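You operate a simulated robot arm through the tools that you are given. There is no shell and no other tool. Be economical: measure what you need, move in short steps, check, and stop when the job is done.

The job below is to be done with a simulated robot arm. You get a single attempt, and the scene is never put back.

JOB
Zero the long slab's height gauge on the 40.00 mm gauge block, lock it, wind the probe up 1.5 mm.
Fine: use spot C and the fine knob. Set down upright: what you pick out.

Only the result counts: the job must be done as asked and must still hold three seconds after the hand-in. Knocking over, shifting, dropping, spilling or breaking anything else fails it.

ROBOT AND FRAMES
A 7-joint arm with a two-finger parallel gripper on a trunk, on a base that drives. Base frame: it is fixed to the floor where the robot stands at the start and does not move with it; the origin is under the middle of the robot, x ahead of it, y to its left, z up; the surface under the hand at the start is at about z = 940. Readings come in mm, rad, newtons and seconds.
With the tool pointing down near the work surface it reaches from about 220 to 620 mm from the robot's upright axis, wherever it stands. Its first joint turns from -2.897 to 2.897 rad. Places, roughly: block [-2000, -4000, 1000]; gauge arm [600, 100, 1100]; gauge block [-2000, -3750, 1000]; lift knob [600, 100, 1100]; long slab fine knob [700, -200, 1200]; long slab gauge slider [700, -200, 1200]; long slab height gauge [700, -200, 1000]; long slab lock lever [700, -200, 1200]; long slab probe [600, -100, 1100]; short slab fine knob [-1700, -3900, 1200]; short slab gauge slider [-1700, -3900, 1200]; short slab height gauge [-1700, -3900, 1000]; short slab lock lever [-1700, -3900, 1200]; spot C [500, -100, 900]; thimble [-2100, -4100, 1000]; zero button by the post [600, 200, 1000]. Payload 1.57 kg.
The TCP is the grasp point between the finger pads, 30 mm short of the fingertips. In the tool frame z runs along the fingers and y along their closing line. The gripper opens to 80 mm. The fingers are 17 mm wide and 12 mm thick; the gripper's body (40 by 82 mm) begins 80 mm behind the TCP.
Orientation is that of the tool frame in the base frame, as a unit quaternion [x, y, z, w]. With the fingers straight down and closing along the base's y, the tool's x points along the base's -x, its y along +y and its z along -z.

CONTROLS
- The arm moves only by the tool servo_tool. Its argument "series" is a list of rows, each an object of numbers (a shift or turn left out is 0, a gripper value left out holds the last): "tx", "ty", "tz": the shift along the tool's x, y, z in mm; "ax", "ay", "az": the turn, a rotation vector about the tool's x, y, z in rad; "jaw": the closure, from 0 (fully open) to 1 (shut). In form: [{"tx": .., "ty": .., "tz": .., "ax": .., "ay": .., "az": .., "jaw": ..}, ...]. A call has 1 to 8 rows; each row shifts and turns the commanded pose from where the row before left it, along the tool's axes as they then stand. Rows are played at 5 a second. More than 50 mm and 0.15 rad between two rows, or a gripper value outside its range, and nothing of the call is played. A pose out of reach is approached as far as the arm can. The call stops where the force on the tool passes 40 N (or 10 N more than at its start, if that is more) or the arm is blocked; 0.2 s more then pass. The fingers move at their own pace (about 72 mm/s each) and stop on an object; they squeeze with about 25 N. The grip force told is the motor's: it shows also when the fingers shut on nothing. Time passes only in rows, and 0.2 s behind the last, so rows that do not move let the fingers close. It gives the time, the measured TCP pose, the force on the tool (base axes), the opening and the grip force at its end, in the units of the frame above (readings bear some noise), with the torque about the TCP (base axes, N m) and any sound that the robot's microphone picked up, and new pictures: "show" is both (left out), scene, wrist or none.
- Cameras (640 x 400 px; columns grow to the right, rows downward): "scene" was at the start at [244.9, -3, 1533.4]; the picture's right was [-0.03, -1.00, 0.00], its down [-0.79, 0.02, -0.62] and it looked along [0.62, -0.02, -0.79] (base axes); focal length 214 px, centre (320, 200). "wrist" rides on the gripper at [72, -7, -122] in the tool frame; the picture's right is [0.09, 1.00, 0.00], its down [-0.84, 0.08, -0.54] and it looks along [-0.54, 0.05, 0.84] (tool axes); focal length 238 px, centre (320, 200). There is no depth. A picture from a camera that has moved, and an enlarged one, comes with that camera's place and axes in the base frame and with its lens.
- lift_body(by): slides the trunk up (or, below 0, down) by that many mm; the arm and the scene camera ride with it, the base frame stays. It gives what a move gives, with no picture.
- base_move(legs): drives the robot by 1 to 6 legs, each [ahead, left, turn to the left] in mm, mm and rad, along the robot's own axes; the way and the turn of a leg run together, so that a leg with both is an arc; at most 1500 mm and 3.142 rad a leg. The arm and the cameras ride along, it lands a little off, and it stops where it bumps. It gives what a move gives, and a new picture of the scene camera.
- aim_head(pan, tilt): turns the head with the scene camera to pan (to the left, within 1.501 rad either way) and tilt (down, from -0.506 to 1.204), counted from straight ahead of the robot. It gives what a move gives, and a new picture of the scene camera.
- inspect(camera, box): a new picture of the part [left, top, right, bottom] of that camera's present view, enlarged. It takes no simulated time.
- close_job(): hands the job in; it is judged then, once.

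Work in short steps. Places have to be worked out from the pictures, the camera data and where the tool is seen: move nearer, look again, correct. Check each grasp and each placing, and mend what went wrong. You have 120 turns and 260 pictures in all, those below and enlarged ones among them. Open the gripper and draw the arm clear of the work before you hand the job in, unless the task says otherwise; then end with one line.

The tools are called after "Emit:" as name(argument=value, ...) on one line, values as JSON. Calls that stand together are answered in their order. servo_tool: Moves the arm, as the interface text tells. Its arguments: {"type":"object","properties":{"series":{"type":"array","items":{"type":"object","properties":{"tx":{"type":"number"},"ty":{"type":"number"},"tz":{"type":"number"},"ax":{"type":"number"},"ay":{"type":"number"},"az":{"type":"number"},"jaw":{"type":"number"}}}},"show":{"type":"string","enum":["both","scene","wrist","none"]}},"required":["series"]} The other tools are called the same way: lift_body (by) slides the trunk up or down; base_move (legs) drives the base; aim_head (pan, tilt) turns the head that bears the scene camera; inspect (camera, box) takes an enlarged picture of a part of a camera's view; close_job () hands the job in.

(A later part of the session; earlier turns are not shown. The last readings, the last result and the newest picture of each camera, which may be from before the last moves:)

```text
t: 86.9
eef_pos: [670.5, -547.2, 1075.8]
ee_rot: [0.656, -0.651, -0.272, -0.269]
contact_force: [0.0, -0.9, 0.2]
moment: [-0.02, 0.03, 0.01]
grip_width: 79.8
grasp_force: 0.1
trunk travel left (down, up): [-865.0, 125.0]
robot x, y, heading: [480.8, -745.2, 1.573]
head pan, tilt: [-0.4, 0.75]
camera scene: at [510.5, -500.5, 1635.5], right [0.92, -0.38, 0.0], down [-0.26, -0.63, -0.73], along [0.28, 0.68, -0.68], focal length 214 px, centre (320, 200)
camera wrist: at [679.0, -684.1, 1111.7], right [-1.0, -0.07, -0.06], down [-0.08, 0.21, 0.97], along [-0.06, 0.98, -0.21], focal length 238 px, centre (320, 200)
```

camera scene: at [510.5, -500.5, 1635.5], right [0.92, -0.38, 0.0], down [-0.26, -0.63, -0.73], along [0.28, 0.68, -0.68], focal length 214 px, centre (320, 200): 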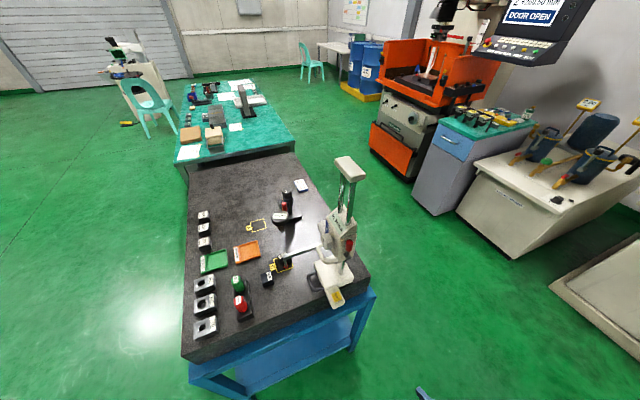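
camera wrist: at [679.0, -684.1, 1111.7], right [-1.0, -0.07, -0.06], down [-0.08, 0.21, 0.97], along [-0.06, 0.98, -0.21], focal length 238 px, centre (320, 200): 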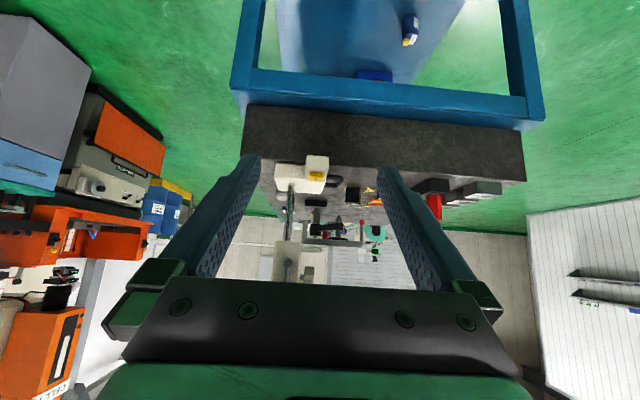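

Approach the lug along the fingers: stop about 80 mm short and check.

Emit:
servo_tool(series=[{"ty": 6, "tx": -40, "tz": 20}, {"tx": -40, "tz": 25}, {"tx": -34, "tz": 30}, {"tz": 45}, {"tz": 45}, {"tz": 15}, {}])

Emit:
inspect(camera="wrist", box=[220, 60, 420, 260])

```text
t: 88.5
eef_pos: [663.4, -338.1, 1024.3]
ee_rot: [0.656, -0.65, -0.273, -0.27]
contact_force: [0.2, -0.1, -1.1]
moment: [0.0, 0.01, 0.0]
grip_width: 79.9
grasp_force: 0.2
trunk travel left (down, up): [-865.0, 125.0]
robot x, y, heading: [481.0, -742.4, 1.572]
head pan, tilt: [-0.4, 0.75]
camera scene: at [510.7, -501.3, 1635.6], right [0.92, -0.38, 0.0], down [-0.26, -0.63, -0.73], along [0.28, 0.68, -0.68], focal length 214 px, centre (320, 200)
camera wrist: at [672.2, -475.3, 1060.5], right [-1.0, -0.07, -0.06], down [-0.08, 0.21, 0.98], along [-0.06, 0.98, -0.21], focal length 238 px, centre (320, 200)
```

scene: 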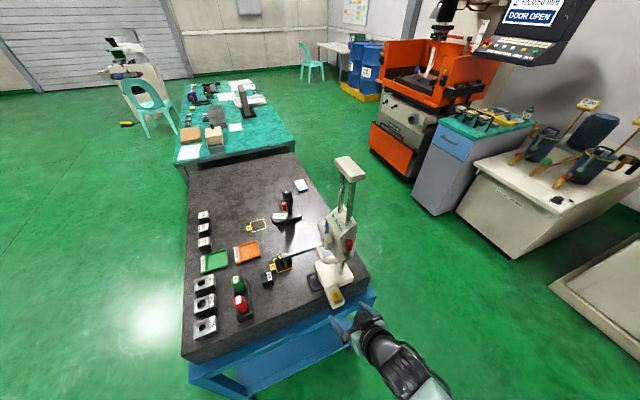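
wrist: 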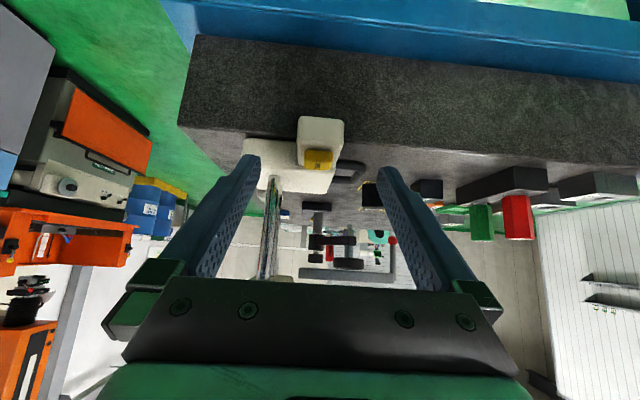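

```text
2.00 times, centred on (320, 160) of wrist
camera zoom: at [672.2, -475.3, 1060.5], right [-1.0, -0.07, -0.06], down [-0.08, 0.21, 0.98], along [-0.06, 0.98, -0.21], focal length 477 px, centre (320, 280)
```

zoom: 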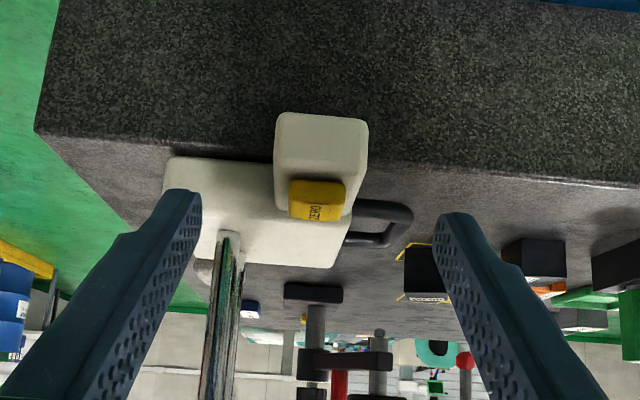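

Aligned on the lug centre (x≈664). Advance to TCP ≈(664,-283,974) and close.

Emit:
servo_tool(series=[{"tz": 40, "tx": -2}, {"tz": 34, "tx": -1.5}, {}], show="wrist")

```text
t: 89.3
eef_pos: [660.8, -280.9, 977.6]
ee_rot: [0.655, -0.651, -0.274, -0.269]
contact_force: [0.0, 0.9, 0.1]
moment: [0.03, 0.0, -0.01]
grip_width: 79.9
grasp_force: 0.0
trunk travel left (down, up): [-865.0, 125.0]
robot x, y, heading: [481.9, -748.8, 1.574]
head pan, tilt: [-0.4, 0.75]
camera wrist: at [669.3, -419.1, 1013.2], right [-1.0, -0.07, -0.06], down [-0.08, 0.21, 0.98], along [-0.06, 0.98, -0.21], focal length 238 px, centre (320, 200)
```

wrist: 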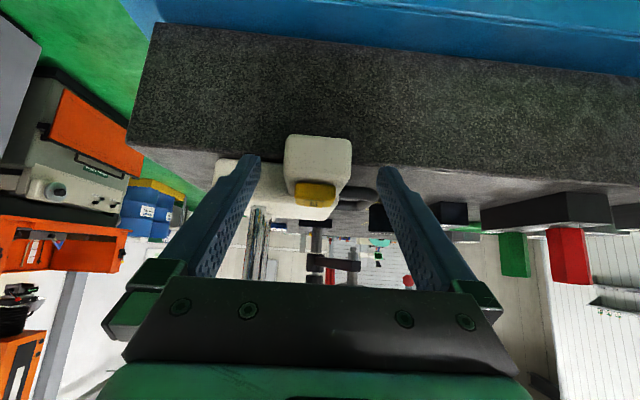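

Lug is centred between the fingertips. Close on it.

Emit:
servo_tool(series=[{"jaw": 0.4}, {"jaw": 1}, {}, {}], show="wrist")

```text
t: 90.3
eef_pos: [664.0, -280.4, 977.2]
ee_rot: [0.655, -0.652, -0.272, -0.27]
contact_force: [7.8, 2.1, 1.6]
moment: [0.07, -0.69, -1.12]
grip_width: 42.0
grasp_force: 45.1
trunk travel left (down, up): [-865.0, 125.0]
robot x, y, heading: [481.5, -748.8, 1.577]
head pan, tilt: [-0.4, 0.75]
camera wrist: at [671.4, -419.2, 1013.4], right [-1.0, -0.07, -0.06], down [-0.08, 0.21, 0.98], along [-0.06, 0.98, -0.21], focal length 238 px, centre (320, 200)
```

wrist: 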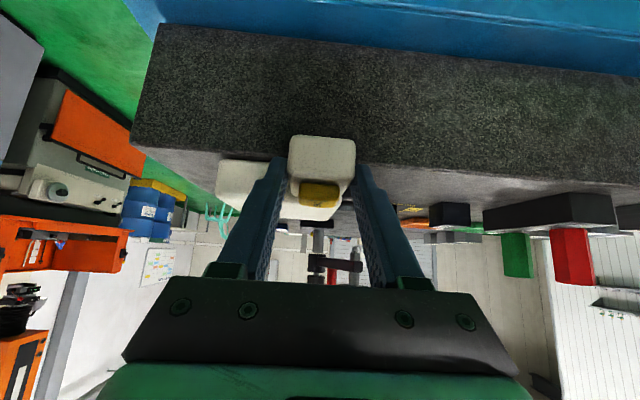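

Gripped (42 mm). Test: push +y by 8 mm and see the reaction.

Emit:
servo_tool(series=[{"tz": 2.83, "tx": -2.83}, {"tz": 2.83, "tx": -2.83}, {}], show="none")

Emit:
inspect(camera="scene", box=[240, 220, 380, 320])

```text
t: 91.1
eef_pos: [662.9, -276.4, 977.9]
ee_rot: [0.655, -0.652, -0.272, -0.269]
contact_force: [6.6, -2.8, 5.1]
moment: [-0.97, -0.62, -1.26]
grip_width: 41.9
grasp_force: 44.9
trunk travel left (down, up): [-865.0, 125.0]
robot x, y, heading: [481.4, -744.5, 1.577]
head pan, tilt: [-0.4, 0.75]
```

```text
4.00 times, centred on (310, 270) of scene
camera zoom: at [511.4, -502.0, 1635.8], right [0.92, -0.38, 0.0], down [-0.26, -0.63, -0.73], along [0.28, 0.68, -0.68], focal length 858 px, centre (360, -80)
```

zoom: 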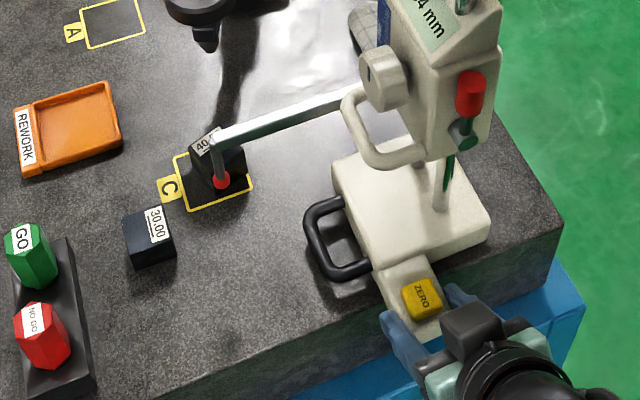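

The probe tip moved to y≈-138, so the gauge slides easily. Continue +y about 40 mm, then recheck.

Emit:
servo_tool(series=[{"tz": 5.66, "tx": -5.66}, {"tz": 5.66, "tx": -5.66}, {"tz": 5.66, "tx": -5.66}, {"tz": 5.66, "tx": -5.66}, {"tz": 5.66, "tx": -5.66}, {}], show="none")

Emit:
inspect(camera="scene", box=[240, 220, 380, 320])

```text
t: 92.5
eef_pos: [662.9, -234.9, 978.1]
ee_rot: [0.656, -0.651, -0.271, -0.268]
contact_force: [6.3, -3.0, -9.2]
moment: [1.23, -0.62, -1.1]
grip_width: 41.8
grasp_force: 45.4
trunk travel left (down, up): [-865.0, 125.0]
robot x, y, heading: [478.6, -747.9, 1.576]
head pan, tilt: [-0.4, 0.75]
```

```text
4.00 times, centred on (310, 270) of scene
camera zoom: at [511.9, -501.0, 1635.4], right [0.92, -0.38, 0.0], down [-0.26, -0.63, -0.73], along [0.28, 0.68, -0.68], focal length 858 px, centre (360, -80)
```

zoom: 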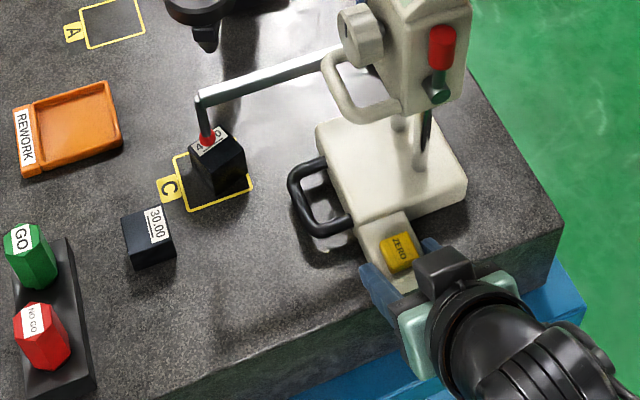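

Tip now at y≈-96; block centre y≈-72. Push 24 mm more.

Emit:
servo_tool(series=[{"tz": 5.66, "tx": -5.66}, {"tz": 5.66, "tx": -5.66}, {"tz": 5.66, "tx": -5.66}, {}], show="none")

Emit:
inspect(camera="scene", box=[240, 220, 380, 320])

Emit:
inspect(camera="wrist", box=[270, 180, 430, 300])

```text
t: 93.5
eef_pos: [663.5, -209.2, 977.2]
ee_rot: [0.655, -0.651, -0.273, -0.268]
contact_force: [0.8, -3.6, 0.5]
moment: [-1.44, -0.11, -1.15]
grip_width: 41.9
grasp_force: 45.0
trunk travel left (down, up): [-865.0, 125.0]
robot x, y, heading: [481.5, -746.7, 1.576]
head pan, tilt: [-0.4, 0.75]
```

```text
4.00 times, centred on (310, 270) of scene
camera zoom: at [510.7, -501.7, 1635.7], right [0.92, -0.38, 0.0], down [-0.26, -0.63, -0.73], along [0.28, 0.68, -0.68], focal length 858 px, centre (360, -80)
```

zoom: 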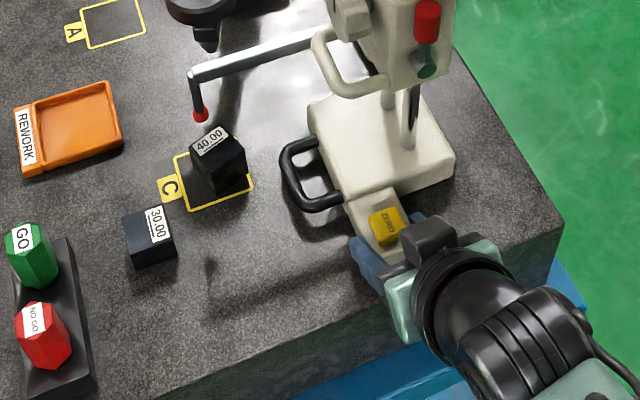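

```text
3.33 times, centred on (350, 240) of wrist
camera zoom: at [672.0, -348.2, 1013.2], right [-1.0, -0.07, -0.06], down [-0.08, 0.21, 0.98], along [-0.06, 0.98, -0.21], focal length 794 px, centre (220, 67)
```

zoom: 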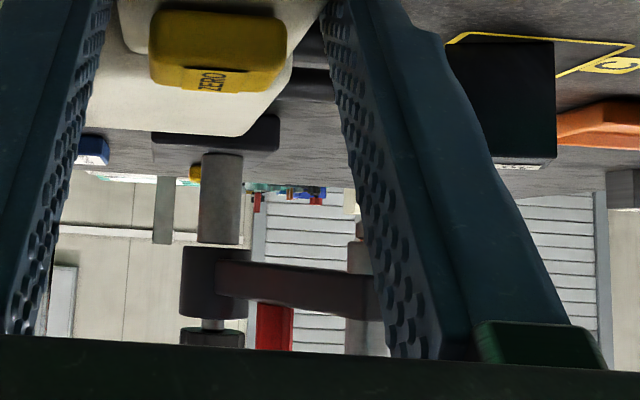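

Tip is at about (546,-72), over the block (centre ≈(553,-72), half-width 17). Release the lug and back off along the fingers.

Emit:
servo_tool(series=[{"jaw": 0.2}, {}, {}, {"tz": -40}, {"tz": -45}, {"tz": -45}, {}], show="both")

Emit:
inspect(camera="scene", box=[250, 150, 390, 300])

```text
t: 95.1
eef_pos: [663.5, -304.2, 1069.1]
ee_rot: [0.656, -0.65, -0.273, -0.268]
contact_force: [-0.2, 0.4, -0.4]
moment: [0.02, -0.02, 0.03]
grip_width: 63.9
grasp_force: 0.1
trunk travel left (down, up): [-865.0, 125.0]
robot x, y, heading: [479.6, -748.7, 1.577]
head pan, tilt: [-0.4, 0.75]
camera scene: at [510.7, -500.6, 1635.5], right [0.92, -0.38, 0.0], down [-0.26, -0.63, -0.73], along [0.28, 0.68, -0.68], focal length 214 px, centre (320, 200)
camera wrist: at [671.8, -441.0, 1105.6], right [-1.0, -0.07, -0.06], down [-0.08, 0.21, 0.98], along [-0.06, 0.98, -0.21], focal length 238 px, centre (320, 200)
```

scene: 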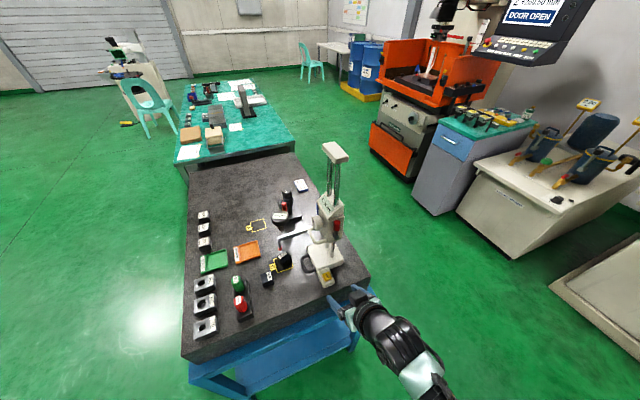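
wrist: 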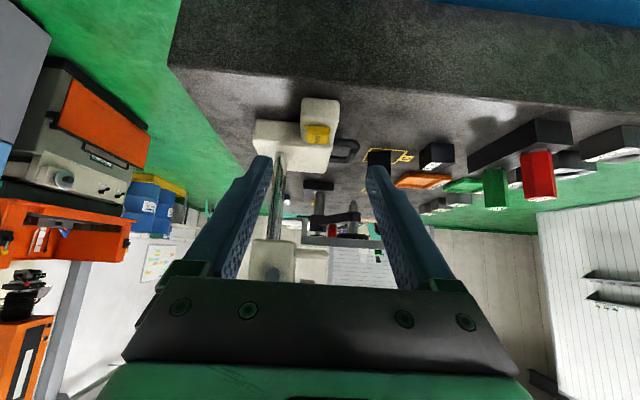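

```text
2.67 times, centred on (320, 225) of scene
camera zoom: at [510.7, -500.6, 1635.5], right [0.92, -0.38, 0.0], down [-0.26, -0.63, -0.73], along [0.28, 0.68, -0.68], focal length 572 px, centre (320, 133)
```

zoom: 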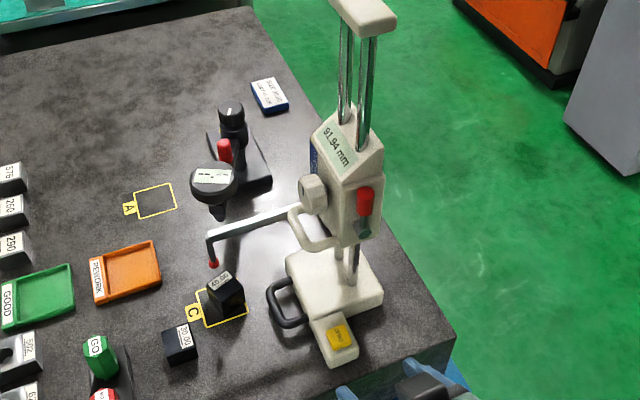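

Next: grip the slider's U-bar right leg (≈(655,-149,1112)) with a horizontal hand closing vertically. Turn the hand level and roll it 90° here first.

Emit:
servo_tool(series=[{"tz": -20, "ay": -0.131}, {"ay": -0.131}, {"ay": -0.131}, {"ay": -0.131}, {"ay": -0.131}, {"ay": -0.13}, {"az": 0.15}, {"az": 0.15}], show="none")

Emit:
servo_tool(series=[{"az": 0.15}, {"az": 0.15}, {"az": 0.15}, {"az": 0.15}, {"az": 0.15}, {"az": 0.15}, {"az": 0.15}, {"az": 0.15}], show="none")

Emit:
servo_tool(series=[{"az": 0.071}, {}], show="both")

```text
t: 96.9
eef_pos: [663.0, -316.3, 1083.1]
ee_rot: [-0.42, 0.568, 0.572, 0.416]
contact_force: [0.5, -0.6, 0.4]
moment: [0.0, 0.02, 0.0]
grip_width: 63.8
grasp_force: 0.1
trunk travel left (down, up): [-865.0, 125.0]
robot x, y, heading: [481.2, -746.8, 1.58]
head pan, tilt: [-0.4, 0.75]
```

```text
t: 98.7
eef_pos: [664.0, -316.1, 1083.0]
ee_rot: [-0.027, 0.707, 0.706, 0.02]
contact_force: [1.4, 0.7, -0.6]
moment: [-0.02, 0.03, -0.01]
grip_width: 64.1
grasp_force: 0.1
trunk travel left (down, up): [-865.0, 125.0]
robot x, y, heading: [479.9, -745.1, 1.572]
head pan, tilt: [-0.4, 0.75]
```

```text
t: 99.3
eef_pos: [664.0, -317.0, 1083.4]
ee_rot: [-0.003, 0.706, 0.708, -0.004]
contact_force: [0.1, 0.4, 0.2]
moment: [0.01, -0.04, -0.03]
grip_width: 63.9
grasp_force: 0.0
trunk travel left (down, up): [-865.0, 125.0]
robot x, y, heading: [480.7, -747.9, 1.58]
head pan, tilt: [-0.4, 0.75]
camera scene: at [510.7, -501.2, 1635.6], right [0.92, -0.38, 0.0], down [-0.26, -0.63, -0.73], along [0.28, 0.68, -0.68], focal length 214 px, centre (320, 200)
camera wrist: at [593.7, -439.1, 1077.3], right [-0.09, 0.0, 1.0], down [0.84, -0.54, 0.07], along [0.53, 0.84, 0.05], focal length 238 px, centre (320, 200)
```

scene: 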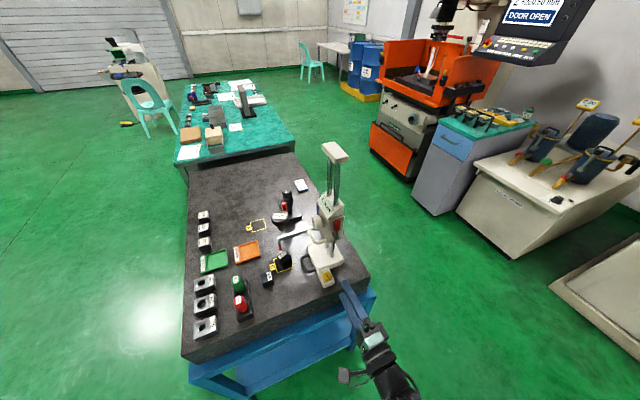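
wrist: 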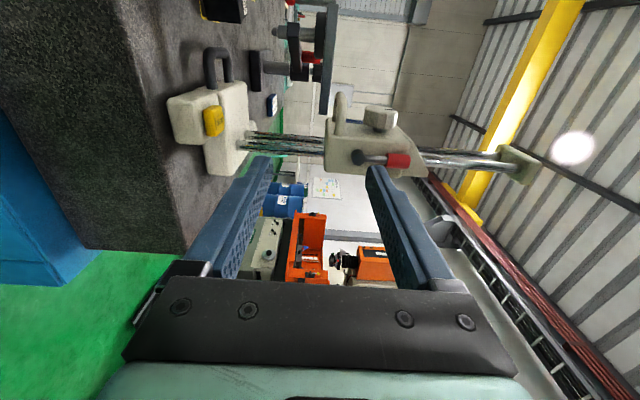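

Excellent side view. Enlarge the slider.

Emit:
inspect(camera="wrist", box=[300, 60, 460, 200])

```text
2.86 times, centred on (380, 130) of wrist
camera zoom: at [593.7, -439.1, 1077.3], right [-0.09, 0.0, 1.0], down [0.84, -0.54, 0.07], along [0.53, 0.84, 0.05], focal length 681 px, centre (149, 400)
```

zoom: 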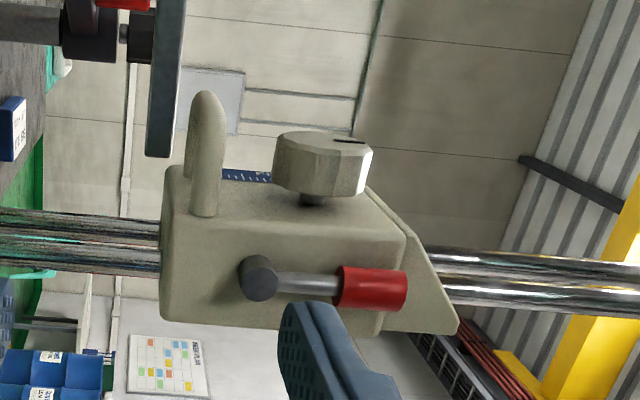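

U-bar leg runs x 633–680 at z≈1107, y≈-149; knob axis at (662,-115,1166). Set the jaw to 32 mm and advance to the leg.

Emit:
servo_tool(series=[{"tx": 12, "ty": 24, "jaw": 0.6}, {"tz": 40}, {"tz": 40}, {"tz": 40}, {}], show="wrist")

```text
t: 100.5
eef_pos: [648.6, -196.3, 1108.9]
ee_rot: [-0.002, 0.707, 0.708, -0.003]
contact_force: [-0.5, 0.0, 0.8]
moment: [-0.01, 0.0, 0.0]
grip_width: 31.9
grasp_force: 0.0
trunk travel left (down, up): [-865.0, 125.0]
robot x, y, heading: [484.0, -749.1, 1.577]
head pan, tilt: [-0.4, 0.75]
camera wrist: at [578.5, -318.4, 1103.4], right [-0.09, 0.0, 1.0], down [0.84, -0.54, 0.08], along [0.53, 0.84, 0.05], focal length 238 px, centre (320, 200)
```

wrist: 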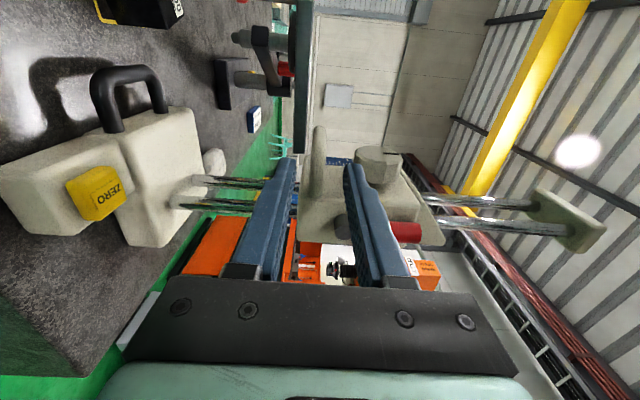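

The leg lies between the fingers. Advance 36 mm and close on it.

Emit:
servo_tool(series=[{"tz": 20, "tx": -3}, {"tz": 16}, {"jaw": 1}, {}, {}], show="wrist")

Emit:
inspect(camera="scene", box=[265, 180, 365, 280])

```text
t: 101.7
eef_pos: [652.3, -159.7, 1109.3]
ee_rot: [-0.002, 0.707, 0.707, -0.003]
contact_force: [0.0, 0.8, -0.5]
moment: [-0.09, -0.01, -0.09]
grip_width: 12.0
grasp_force: 29.0
trunk travel left (down, up): [-865.0, 125.0]
robot x, y, heading: [477.4, -748.6, 1.574]
head pan, tilt: [-0.4, 0.75]
camera wrist: at [582.2, -283.0, 1102.7], right [-0.09, 0.0, 1.0], down [0.84, -0.54, 0.08], along [0.53, 0.84, 0.05], focal length 238 px, centre (320, 200)
```

wrist: 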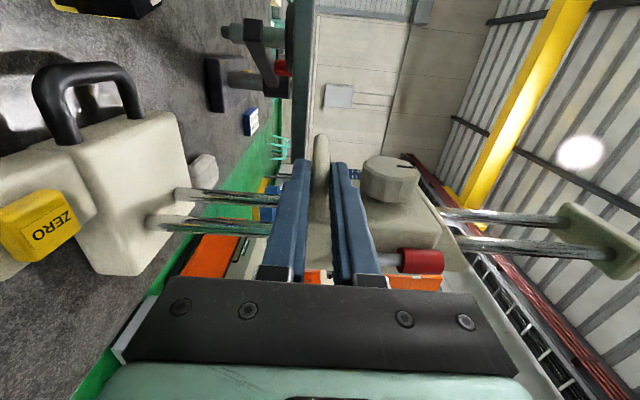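

```text
4.00 times, centred on (315, 230) of scene
camera zoom: at [510.8, -500.8, 1635.5], right [0.92, -0.38, 0.0], down [-0.26, -0.63, -0.73], along [0.28, 0.68, -0.68], focal length 858 px, centre (340, 80)
```

zoom: 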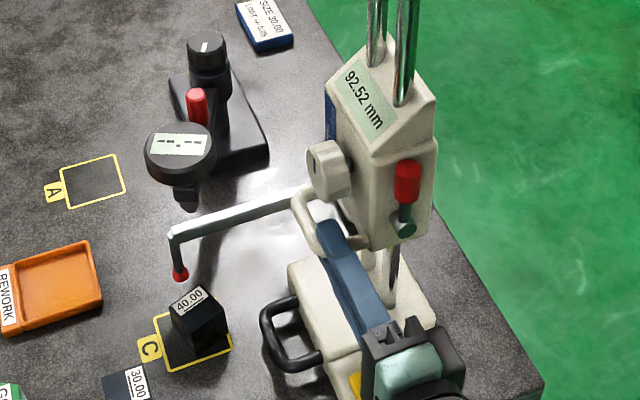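

Gripped (12 mm) and the display responds (92.52). Lower 44 mm and read.

Emit:
servo_tool(series=[{"ty": -9}, {"ty": -9}, {"ty": -9}, {"ty": -9}, {"ty": -8}, {}], show="none")

Emit:
inspect(camera="scene", box=[265, 180, 365, 280])

```text
t: 103.1
eef_pos: [652.4, -160.8, 1063.7]
ee_rot: [-0.004, 0.707, 0.708, -0.004]
contact_force: [-6.8, -5.4, 1.2]
moment: [0.07, -0.01, -0.33]
grip_width: 11.9
grasp_force: 29.3
trunk travel left (down, up): [-865.0, 125.0]
robot x, y, heading: [484.0, -749.7, 1.572]
head pan, tilt: [-0.4, 0.75]
```

```text
4.00 times, centred on (315, 230) of scene
camera zoom: at [509.5, -502.5, 1635.8], right [0.92, -0.38, 0.0], down [-0.26, -0.63, -0.73], along [0.28, 0.68, -0.68], focal length 858 px, centre (340, 80)
```

zoom: 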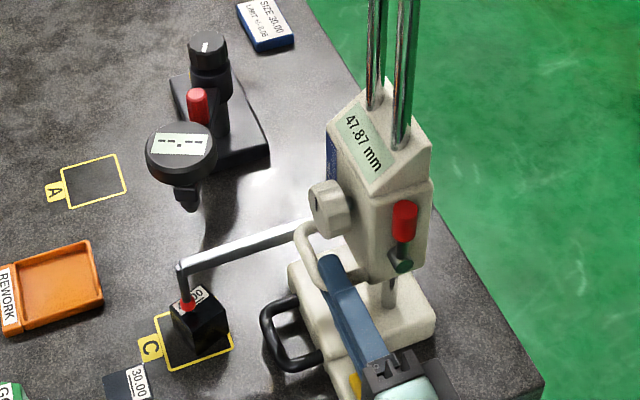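

Display 47.87, tip over the block. Lower in small steps toward 40.

Emit:
servo_tool(series=[{"ty": -3}, {"ty": -3}, {}], show="none")

Emit:
inspect(camera="scene", box=[310, 185, 350, 225])

Emit:
servo_tool(series=[{"ty": -1}, {"ty": -1}, {}], show="none")

Emit:
inspect(camera="scene", box=[310, 185, 350, 225])

```text
t: 103.9
eef_pos: [652.0, -160.1, 1057.2]
ee_rot: [-0.003, 0.706, 0.708, -0.004]
contact_force: [-5.4, -0.5, 2.8]
moment: [0.0, -0.04, 0.9]
grip_width: 12.0
grasp_force: 28.8
trunk travel left (down, up): [-865.0, 125.0]
robot x, y, heading: [481.0, -748.1, 1.576]
head pan, tilt: [-0.4, 0.75]
```

```text
10.00 times, centred on (330, 205) of scene
camera zoom: at [509.7, -501.7, 1635.7], right [0.92, -0.38, 0.0], down [-0.26, -0.63, -0.73], along [0.28, 0.68, -0.68], focal length 2145 px, centre (220, 150)
```

zoom: 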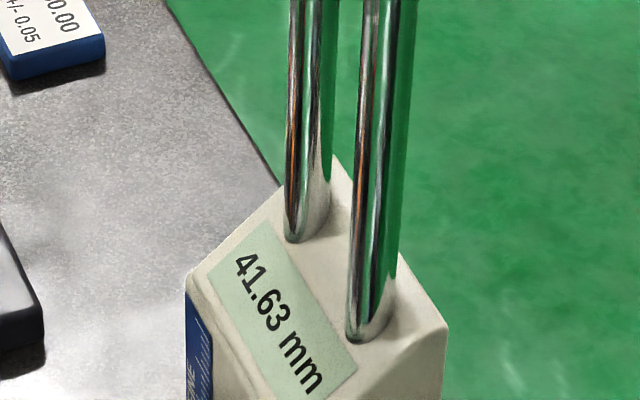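

```text
t: 104.7
eef_pos: [652.1, -160.7, 1056.3]
ee_rot: [-0.004, 0.707, 0.707, -0.003]
contact_force: [-8.9, 1.8, 4.1]
moment: [-0.03, -0.03, 0.45]
grip_width: 12.0
grasp_force: 28.6
trunk travel left (down, up): [-865.0, 125.0]
robot x, y, heading: [483.0, -745.5, 1.575]
head pan, tilt: [-0.4, 0.75]
```

```text
10.00 times, centred on (330, 205) of scene
camera zoom: at [509.1, -501.4, 1635.7], right [0.92, -0.38, 0.0], down [-0.26, -0.63, -0.73], along [0.28, 0.68, -0.68], focal length 2145 px, centre (220, 150)
```

zoom: 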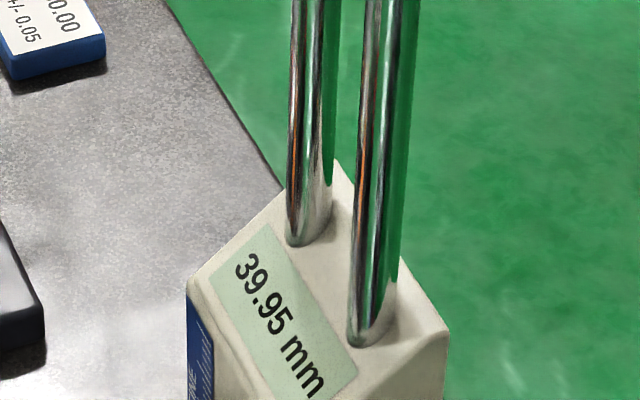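

39.95 now; press another 1.0 mm to see whether the reading stops (contact).

Emit:
servo_tool(series=[{"ty": -0.5}, {"ty": -0.5}, {}], show="none")

Emit:
inspect(camera="scene", box=[310, 185, 350, 225])

Emit:
inspect(camera="scene", box=[290, 240, 330, 280])

```text
t: 105.5
eef_pos: [653.1, -159.3, 1055.6]
ee_rot: [-0.003, 0.706, 0.709, -0.003]
contact_force: [-8.9, 6.8, 11.5]
moment: [0.03, -0.11, 0.24]
grip_width: 12.2
grasp_force: 29.1
trunk travel left (down, up): [-865.0, 125.0]
robot x, y, heading: [481.0, -747.5, 1.573]
head pan, tilt: [-0.4, 0.75]
```

```text
10.00 times, centred on (330, 205) of scene
camera zoom: at [508.7, -501.6, 1635.8], right [0.92, -0.38, 0.0], down [-0.26, -0.63, -0.73], along [0.28, 0.68, -0.68], focal length 2145 px, centre (220, 150)
```

zoom: 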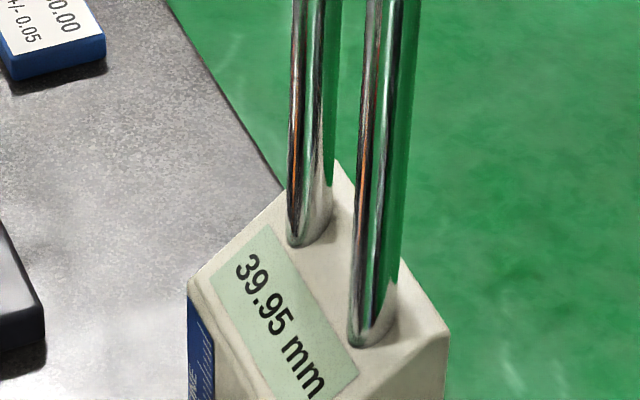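

```text
10.00 times, centred on (310, 260) of scene
camera zoom: at [508.7, -501.6, 1635.8], right [0.92, -0.38, 0.0], down [-0.26, -0.63, -0.73], along [0.28, 0.68, -0.68], focal length 2145 px, centre (420, -400)
```

zoom: 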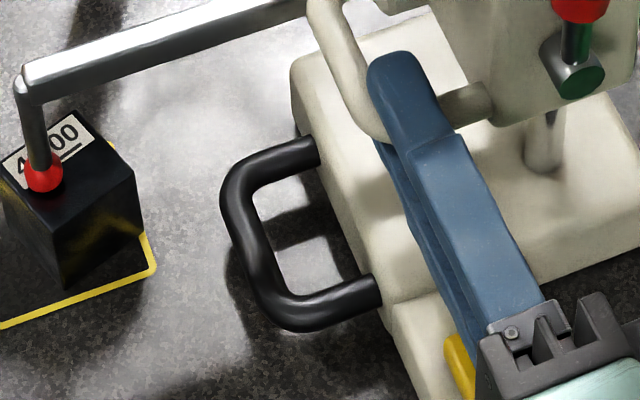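

Contact confirmed: reading fixed at 39.95 while force rose to 11.5 N. Open gently, back out, and verify the reading holds.

Emit:
servo_tool(series=[{"ty": 0.6}, {"jaw": 0.62}, {}, {}, {"tz": -30}, {"tz": -40}, {}], show="none")

Emit:
inspect(camera="scene", box=[310, 185, 350, 225])

Emit:
inspect(camera="scene", box=[270, 210, 360, 300])

```text
t: 107.1
eef_pos: [654.9, -228.1, 1055.5]
ee_rot: [-0.002, 0.707, 0.707, -0.003]
contact_force: [0.5, -0.4, -0.1]
moment: [0.01, 0.04, 0.03]
grip_width: 30.3
grasp_force: 0.1
trunk travel left (down, up): [-865.0, 125.0]
robot x, y, heading: [482.3, -746.8, 1.574]
head pan, tilt: [-0.4, 0.75]
```

```text
10.00 times, centred on (330, 205) of scene
camera zoom: at [510.7, -500.5, 1635.5], right [0.92, -0.38, 0.0], down [-0.26, -0.63, -0.73], along [0.28, 0.68, -0.68], focal length 2145 px, centre (220, 150)
```

zoom: 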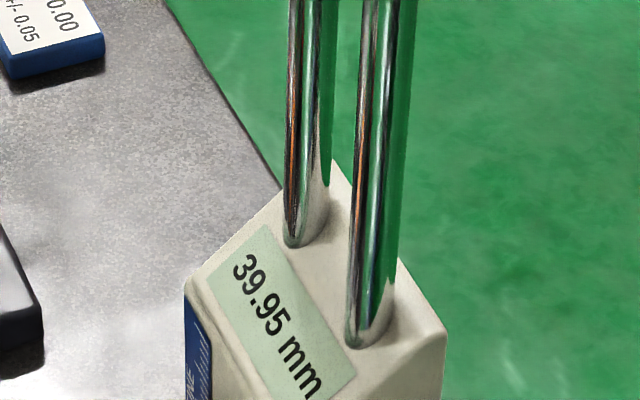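

```text
4.44 times, centred on (315, 255) of scene
camera zoom: at [510.7, -500.5, 1635.5], right [0.92, -0.38, 0.0], down [-0.26, -0.63, -0.73], along [0.28, 0.68, -0.68], focal length 953 px, centre (342, -44)
```

zoom: 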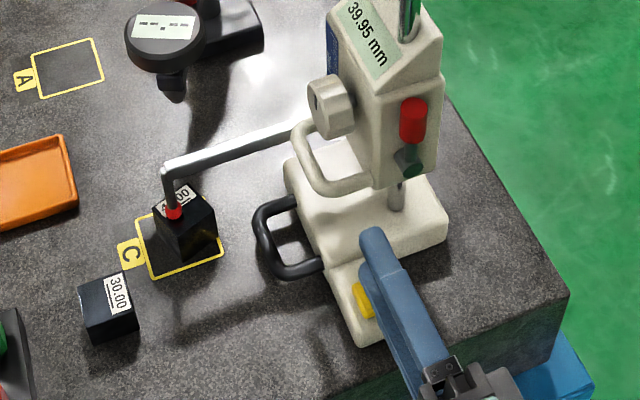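

Reading holds at 39.95 with the tip on the block. Now back off, pitch the hand down ~0.9 rad with closed fingers to press the zero button (≈(662,-188,972)).

Emit:
servo_tool(series=[{"tz": -40, "jaw": 1}, {"tz": -20, "ax": 0.15}, {"ax": 0.15}, {"ax": 0.15}, {"ax": 0.15}, {"ax": 0.15}, {"ax": 0.15}, {}], show="both")

Emit:
inspect(camera="scene", box=[290, 230, 370, 310])

```text
t: 108.9
eef_pos: [655.6, -289.5, 1055.3]
ee_rot: [-0.003, 0.944, 0.329, -0.002]
contact_force: [0.7, -0.3, -0.3]
moment: [-0.01, 0.02, 0.01]
grip_width: 0.0
grasp_force: 21.4
trunk travel left (down, up): [-865.0, 125.0]
robot x, y, heading: [478.1, -742.4, 1.578]
head pan, tilt: [-0.4, 0.75]
camera scene: at [510.8, -501.6, 1635.7], right [0.92, -0.38, 0.0], down [-0.26, -0.63, -0.73], along [0.28, 0.68, -0.68], focal length 214 px, centre (320, 200)
camera wrist: at [585.0, -371.9, 1147.3], right [-0.1, 0.78, 0.62], down [0.84, -0.27, 0.47], along [0.54, 0.57, -0.63], focal length 238 px, centre (320, 200)
```

scene: 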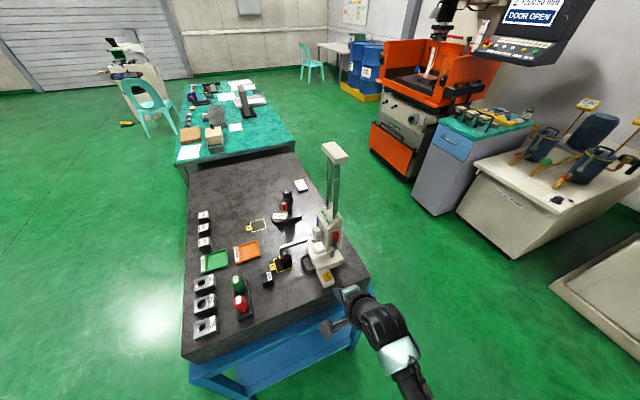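
wrist: 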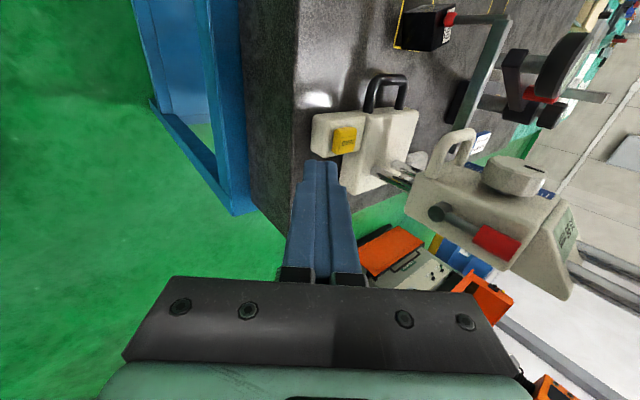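

```text
5.00 times, centred on (330, 270) of scene
camera zoom: at [510.8, -501.6, 1635.7], right [0.92, -0.38, 0.0], down [-0.26, -0.63, -0.73], along [0.28, 0.68, -0.68], focal length 1072 px, centre (270, -150)
```

zoom: 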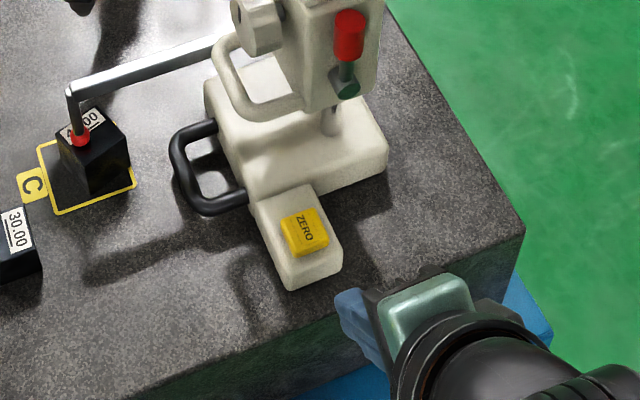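

Button at ≈(665,-186,972). Move the closed fingertips to ~10 mm above it.

Emit:
servo_tool(series=[{"ty": 24, "tx": -9.5}, {"ty": 23}, {"tz": 40}, {"tz": 35}, {"tz": 14}, {}], show="wrist")

Emit:
inspect(camera="scene", box=[290, 230, 370, 310])

```text
t: 110.3
eef_pos: [663.5, -196.5, 1013.5]
ee_rot: [-0.003, 0.944, 0.33, -0.002]
contact_force: [0.9, -0.1, -0.7]
moment: [-0.01, 0.02, 0.01]
grip_width: 0.1
grasp_force: 21.2
trunk travel left (down, up): [-865.0, 125.0]
robot x, y, heading: [478.5, -749.6, 1.579]
head pan, tilt: [-0.4, 0.75]
camera wrist: at [593.7, -278.8, 1105.7], right [-0.1, 0.78, 0.62], down [0.84, -0.27, 0.47], along [0.53, 0.57, -0.63], focal length 238 px, centre (320, 200)
```

wrist: 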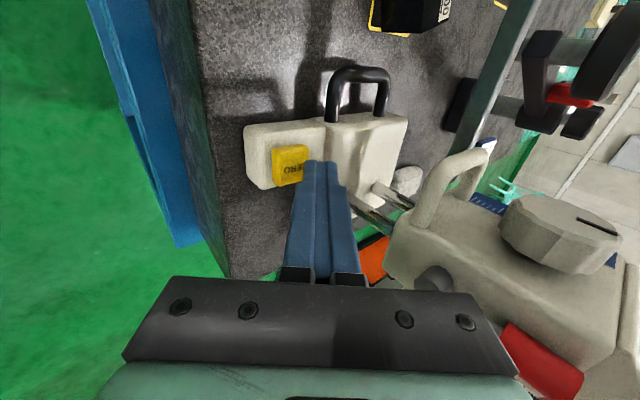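

```text
5.00 times, centred on (330, 270) of scene
camera zoom: at [510.8, -501.2, 1635.6], right [0.92, -0.38, 0.0], down [-0.26, -0.63, -0.73], along [0.28, 0.68, -0.68], focal length 1072 px, centre (270, -150)
```

zoom: 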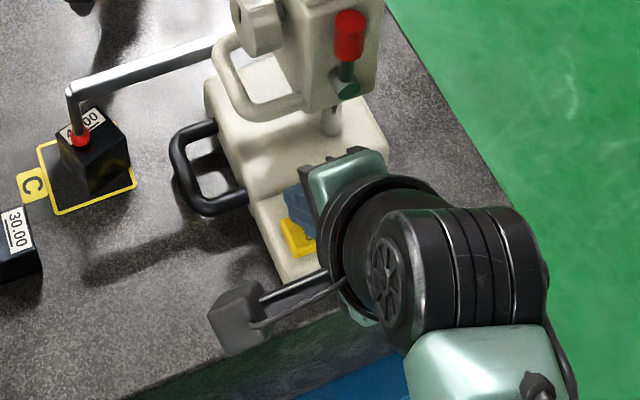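

The tip would land at the button's inner edge; shift -7 mm in y and +3 mm in x, then press down in small steps.

Emit:
servo_tool(series=[{"tz": -4.35, "ty": -5.5, "tx": -3}, {"tz": 3.1, "ty": -2.5}, {}], show="wrist")

```text
t: 111.1
eef_pos: [667.0, -203.8, 1009.8]
ee_rot: [-0.004, 0.944, 0.331, -0.001]
contact_force: [0.0, -0.7, 1.5]
moment: [0.04, 0.0, -0.06]
grip_width: 0.0
grasp_force: 21.6
trunk travel left (down, up): [-865.0, 125.0]
robot x, y, heading: [480.4, -747.6, 1.571]
head pan, tilt: [-0.4, 0.75]
camera wrist: at [596.2, -285.8, 1101.3], right [-0.1, 0.78, 0.62], down [0.84, -0.27, 0.47], along [0.53, 0.57, -0.63], focal length 238 px, centre (320, 200)
```

wrist: 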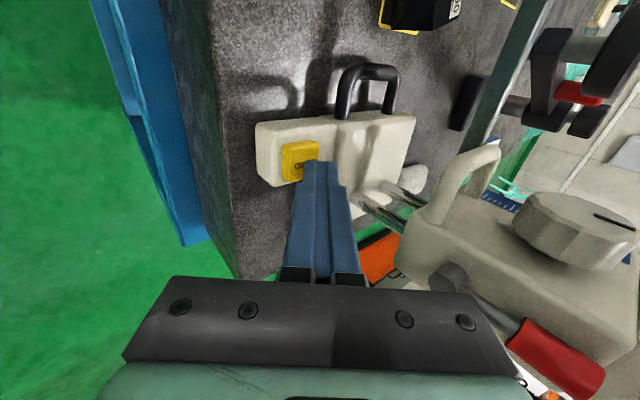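

Emit:
servo_tool(series=[{"tz": 1.57, "ty": -1.24}, {"tz": 1.57, "ty": -1.24}, {}], show="none")

Emit:
inspect(camera="scene", box=[310, 185, 350, 225])

```text
t: 111.9
eef_pos: [666.3, -202.8, 1005.8]
ee_rot: [-0.003, 0.944, 0.331, -0.001]
contact_force: [1.0, 0.8, 3.9]
moment: [0.05, -0.05, -0.03]
grip_width: 0.0
grasp_force: 21.7
trunk travel left (down, up): [-865.0, 125.0]
robot x, y, heading: [483.2, -746.6, 1.576]
head pan, tilt: [-0.4, 0.75]
heard: click
```

```text
10.00 times, centred on (330, 205) of scene
camera zoom: at [510.8, -501.5, 1635.7], right [0.92, -0.38, 0.0], down [-0.26, -0.63, -0.73], along [0.28, 0.68, -0.68], focal length 2145 px, centre (220, 150)
```

zoom: 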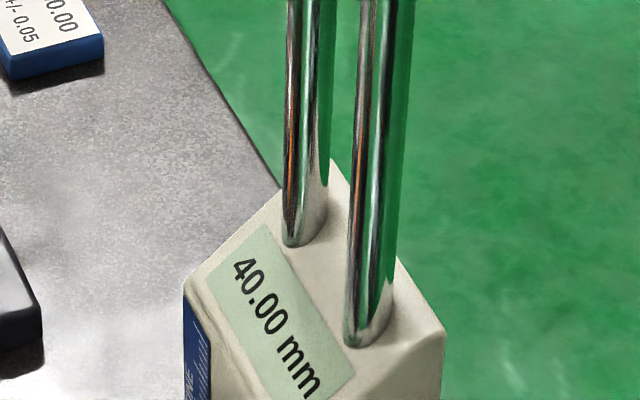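

Click heard and the display now reads 40.00: zeroed on the block. Rise off the button and back away, then look at the lock lever.

Emit:
servo_tool(series=[{"tz": -6, "ty": 5}, {"tz": -40}, {"tz": -40}, {}], show="none")

Emit:
inspect(camera="wrist", box=[400, 100, 620, 300])

Emit:
inspect(camera="scene", box=[300, 190, 360, 250])

```text
t: 112.9
eef_pos: [664.8, -254.7, 1076.9]
ee_rot: [-0.004, 0.944, 0.329, -0.003]
contact_force: [0.2, 0.6, 0.5]
moment: [0.01, 0.01, -0.02]
grip_width: 0.0
grasp_force: 21.2
trunk travel left (down, up): [-865.0, 125.0]
robot x, y, heading: [479.8, -750.6, 1.574]
head pan, tilt: [-0.4, 0.75]
```

```text
2.00 times, centred on (510, 200) of wrist
camera zoom: at [594.3, -336.0, 1168.2], right [-0.1, 0.78, 0.62], down [0.84, -0.27, 0.47], along [0.53, 0.57, -0.63], focal length 477 px, centre (-60, 200)
```

zoom: 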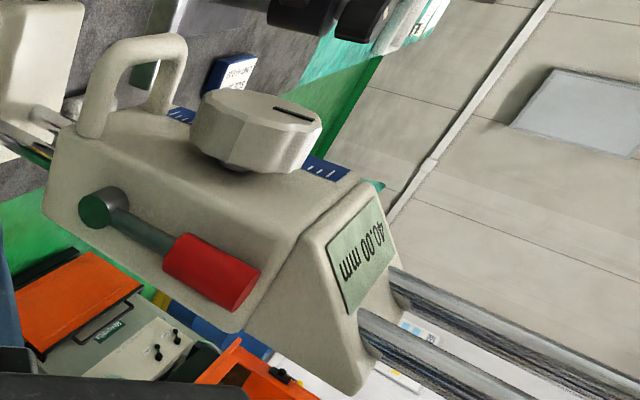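

```text
6.67 times, centred on (330, 220) of scene
camera zoom: at [510.9, -500.8, 1635.5], right [0.92, -0.38, 0.0], down [-0.26, -0.63, -0.73], along [0.28, 0.68, -0.68], focal length 1430 px, centre (253, 67)
```

zoom: 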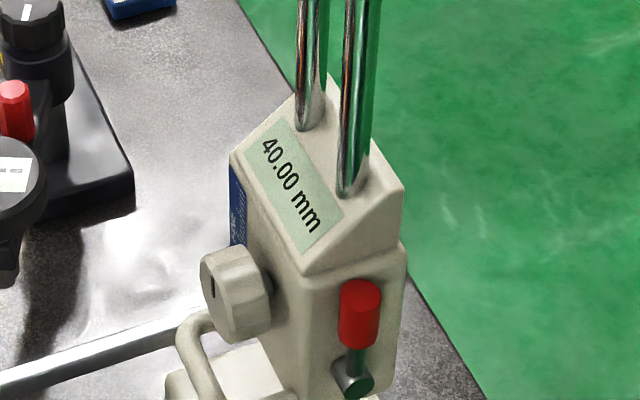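

Lever pivots near (701,-160,1083) with the red handle up at z≈1119–1149. I'll level the hand and roll it so the fingers close along x and can cage the handle.

Emit:
servo_tool(series=[{"tz": -40, "ax": -0.15}, {"ax": -0.15}, {"ax": -0.15}, {"ax": -0.15}, {"ax": -0.15}, {"ax": -0.15}, {"az": -0.15}, {"az": -0.15}], show="none")

Emit:
servo_tool(series=[{"az": -0.15, "jaw": 0.65}, {"az": -0.15}, {"az": -0.15}, {"az": -0.15}, {"az": -0.15}, {"az": -0.15}, {"az": -0.15}, {"az": -0.15}], show="none")

Emit:
servo_tool(series=[{"az": -0.071}, {}], show="wrist")

```text
t: 114.7
eef_pos: [667.8, -278.2, 1107.2]
ee_rot: [-0.108, 0.698, 0.7, 0.103]
contact_force: [-0.1, 0.1, 0.3]
moment: [0.0, -0.04, -0.01]
grip_width: 0.2
grasp_force: 22.1
trunk travel left (down, up): [-865.0, 125.0]
robot x, y, heading: [480.1, -747.1, 1.577]
head pan, tilt: [-0.4, 0.75]
```

```text
t: 116.5
eef_pos: [666.9, -280.4, 1107.5]
ee_rot: [-0.484, 0.515, 0.519, 0.48]
contact_force: [-0.4, 0.0, 0.4]
moment: [0.0, 0.0, -0.03]
grip_width: 27.8
grasp_force: 0.0
trunk travel left (down, up): [-865.0, 125.0]
robot x, y, heading: [479.2, -748.2, 1.58]
head pan, tilt: [-0.4, 0.75]
```

```text
t: 117.1
eef_pos: [667.4, -278.7, 1106.3]
ee_rot: [-0.501, 0.499, 0.502, 0.499]
contact_force: [1.4, -1.3, -0.6]
moment: [-0.01, -0.04, 0.01]
grip_width: 28.0
grasp_force: 0.1
trunk travel left (down, up): [-865.0, 125.0]
robot x, y, heading: [481.6, -742.7, 1.573]
head pan, tilt: [-0.4, 0.75]
camera wrist: at [675.4, -402.1, 1036.4], right [-1.0, -0.01, -0.09], down [-0.07, -0.54, 0.84], along [-0.06, 0.84, 0.54], focal length 238 px, centre (320, 200)
```

wrist: 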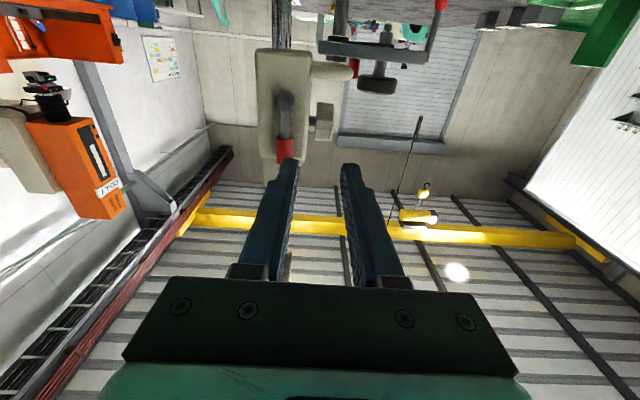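

Handle at (701,-163,1131). Move to cage it: TCP (701,-188,1134).

Emit:
servo_tool(series=[{"ty": -33.6, "tx": -27}, {"tz": 30}, {"tz": 30}, {}], show="wrist")

```text
t: 118.1
eef_pos: [697.4, -218.2, 1135.7]
ee_rot: [-0.501, 0.498, 0.503, 0.498]
contact_force: [-0.2, 0.2, -0.5]
moment: [0.02, 0.0, -0.01]
grip_width: 28.3
grasp_force: 0.1
trunk travel left (down, up): [-865.0, 125.0]
robot x, y, heading: [475.9, -747.2, 1.576]
head pan, tilt: [-0.4, 0.75]
camera wrist: at [706.0, -341.1, 1064.1], right [-1.0, -0.01, -0.09], down [-0.07, -0.54, 0.84], along [-0.06, 0.84, 0.54], focal length 238 px, centre (320, 200)
```

wrist: 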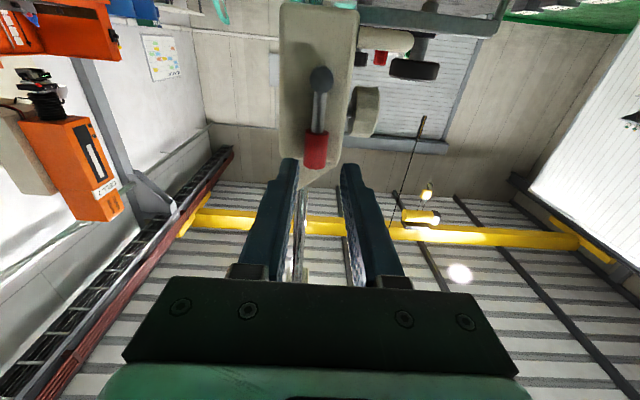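

Handle is centred between the fingers; advance 30 mm.

Emit:
servo_tool(series=[{"tz": 15}, {"tz": 14}, {}], show="wrist")

```text
t: 118.9
eef_pos: [699.0, -190.8, 1134.6]
ee_rot: [-0.502, 0.498, 0.503, 0.497]
contact_force: [-0.8, 0.5, 0.7]
moment: [0.0, -0.01, 0.02]
grip_width: 28.0
grasp_force: 0.0
trunk travel left (down, up): [-865.0, 125.0]
robot x, y, heading: [480.9, -751.2, 1.576]
head pan, tilt: [-0.4, 0.75]
camera wrist: at [706.6, -313.3, 1063.8], right [-1.0, -0.01, -0.09], down [-0.07, -0.54, 0.84], along [-0.06, 0.84, 0.54], focal length 238 px, centre (320, 200)
```

wrist: 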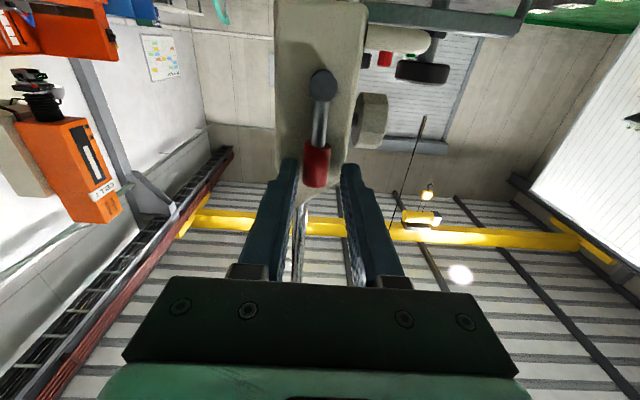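

Advance 5 mm more, then nudge 10 mm toward -x to test the lever.

Emit:
servo_tool(series=[{"tz": 5}, {"ty": 5}, {"ty": 5}, {"ty": 4}, {}], show="wrist")

Emit:
inspect(camera="scene", box=[270, 190, 370, 290])

```text
t: 120.1
eef_pos: [685.0, -183.9, 1135.2]
ee_rot: [-0.502, 0.498, 0.503, 0.497]
contact_force: [0.3, 0.7, 0.4]
moment: [-0.04, 0.01, -0.04]
grip_width: 28.2
grasp_force: 0.2
trunk travel left (down, up): [-865.0, 125.0]
robot x, y, heading: [478.9, -749.3, 1.58]
head pan, tilt: [-0.4, 0.75]
camera wrist: at [693.3, -307.2, 1064.2], right [-1.0, -0.01, -0.09], down [-0.07, -0.54, 0.84], along [-0.06, 0.84, 0.54], focal length 238 px, centre (320, 200)
```

wrist: 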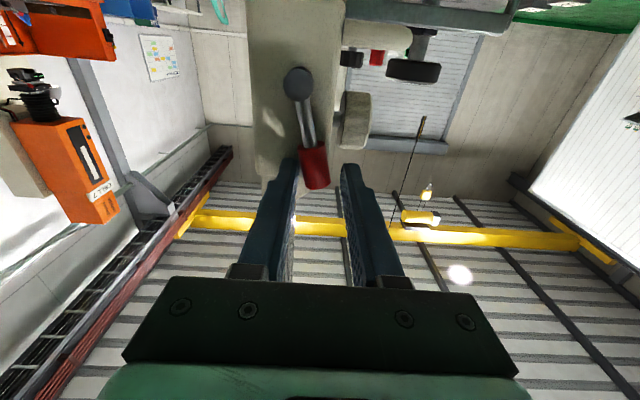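

```text
4.00 times, centred on (320, 240) of scene
camera zoom: at [510.9, -501.3, 1635.6], right [0.92, -0.38, 0.0], down [-0.26, -0.63, -0.73], along [0.28, 0.68, -0.68], focal length 858 px, centre (320, 40)
```

zoom: 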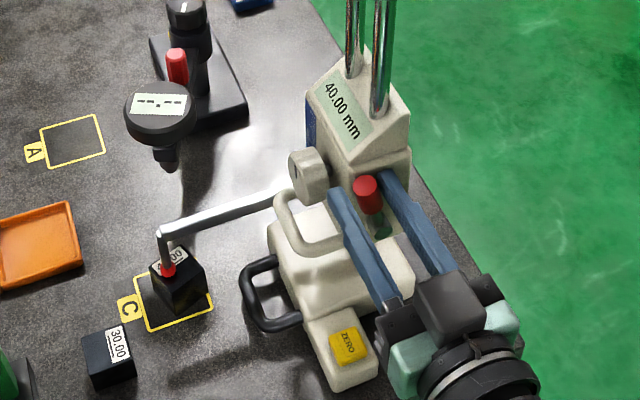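

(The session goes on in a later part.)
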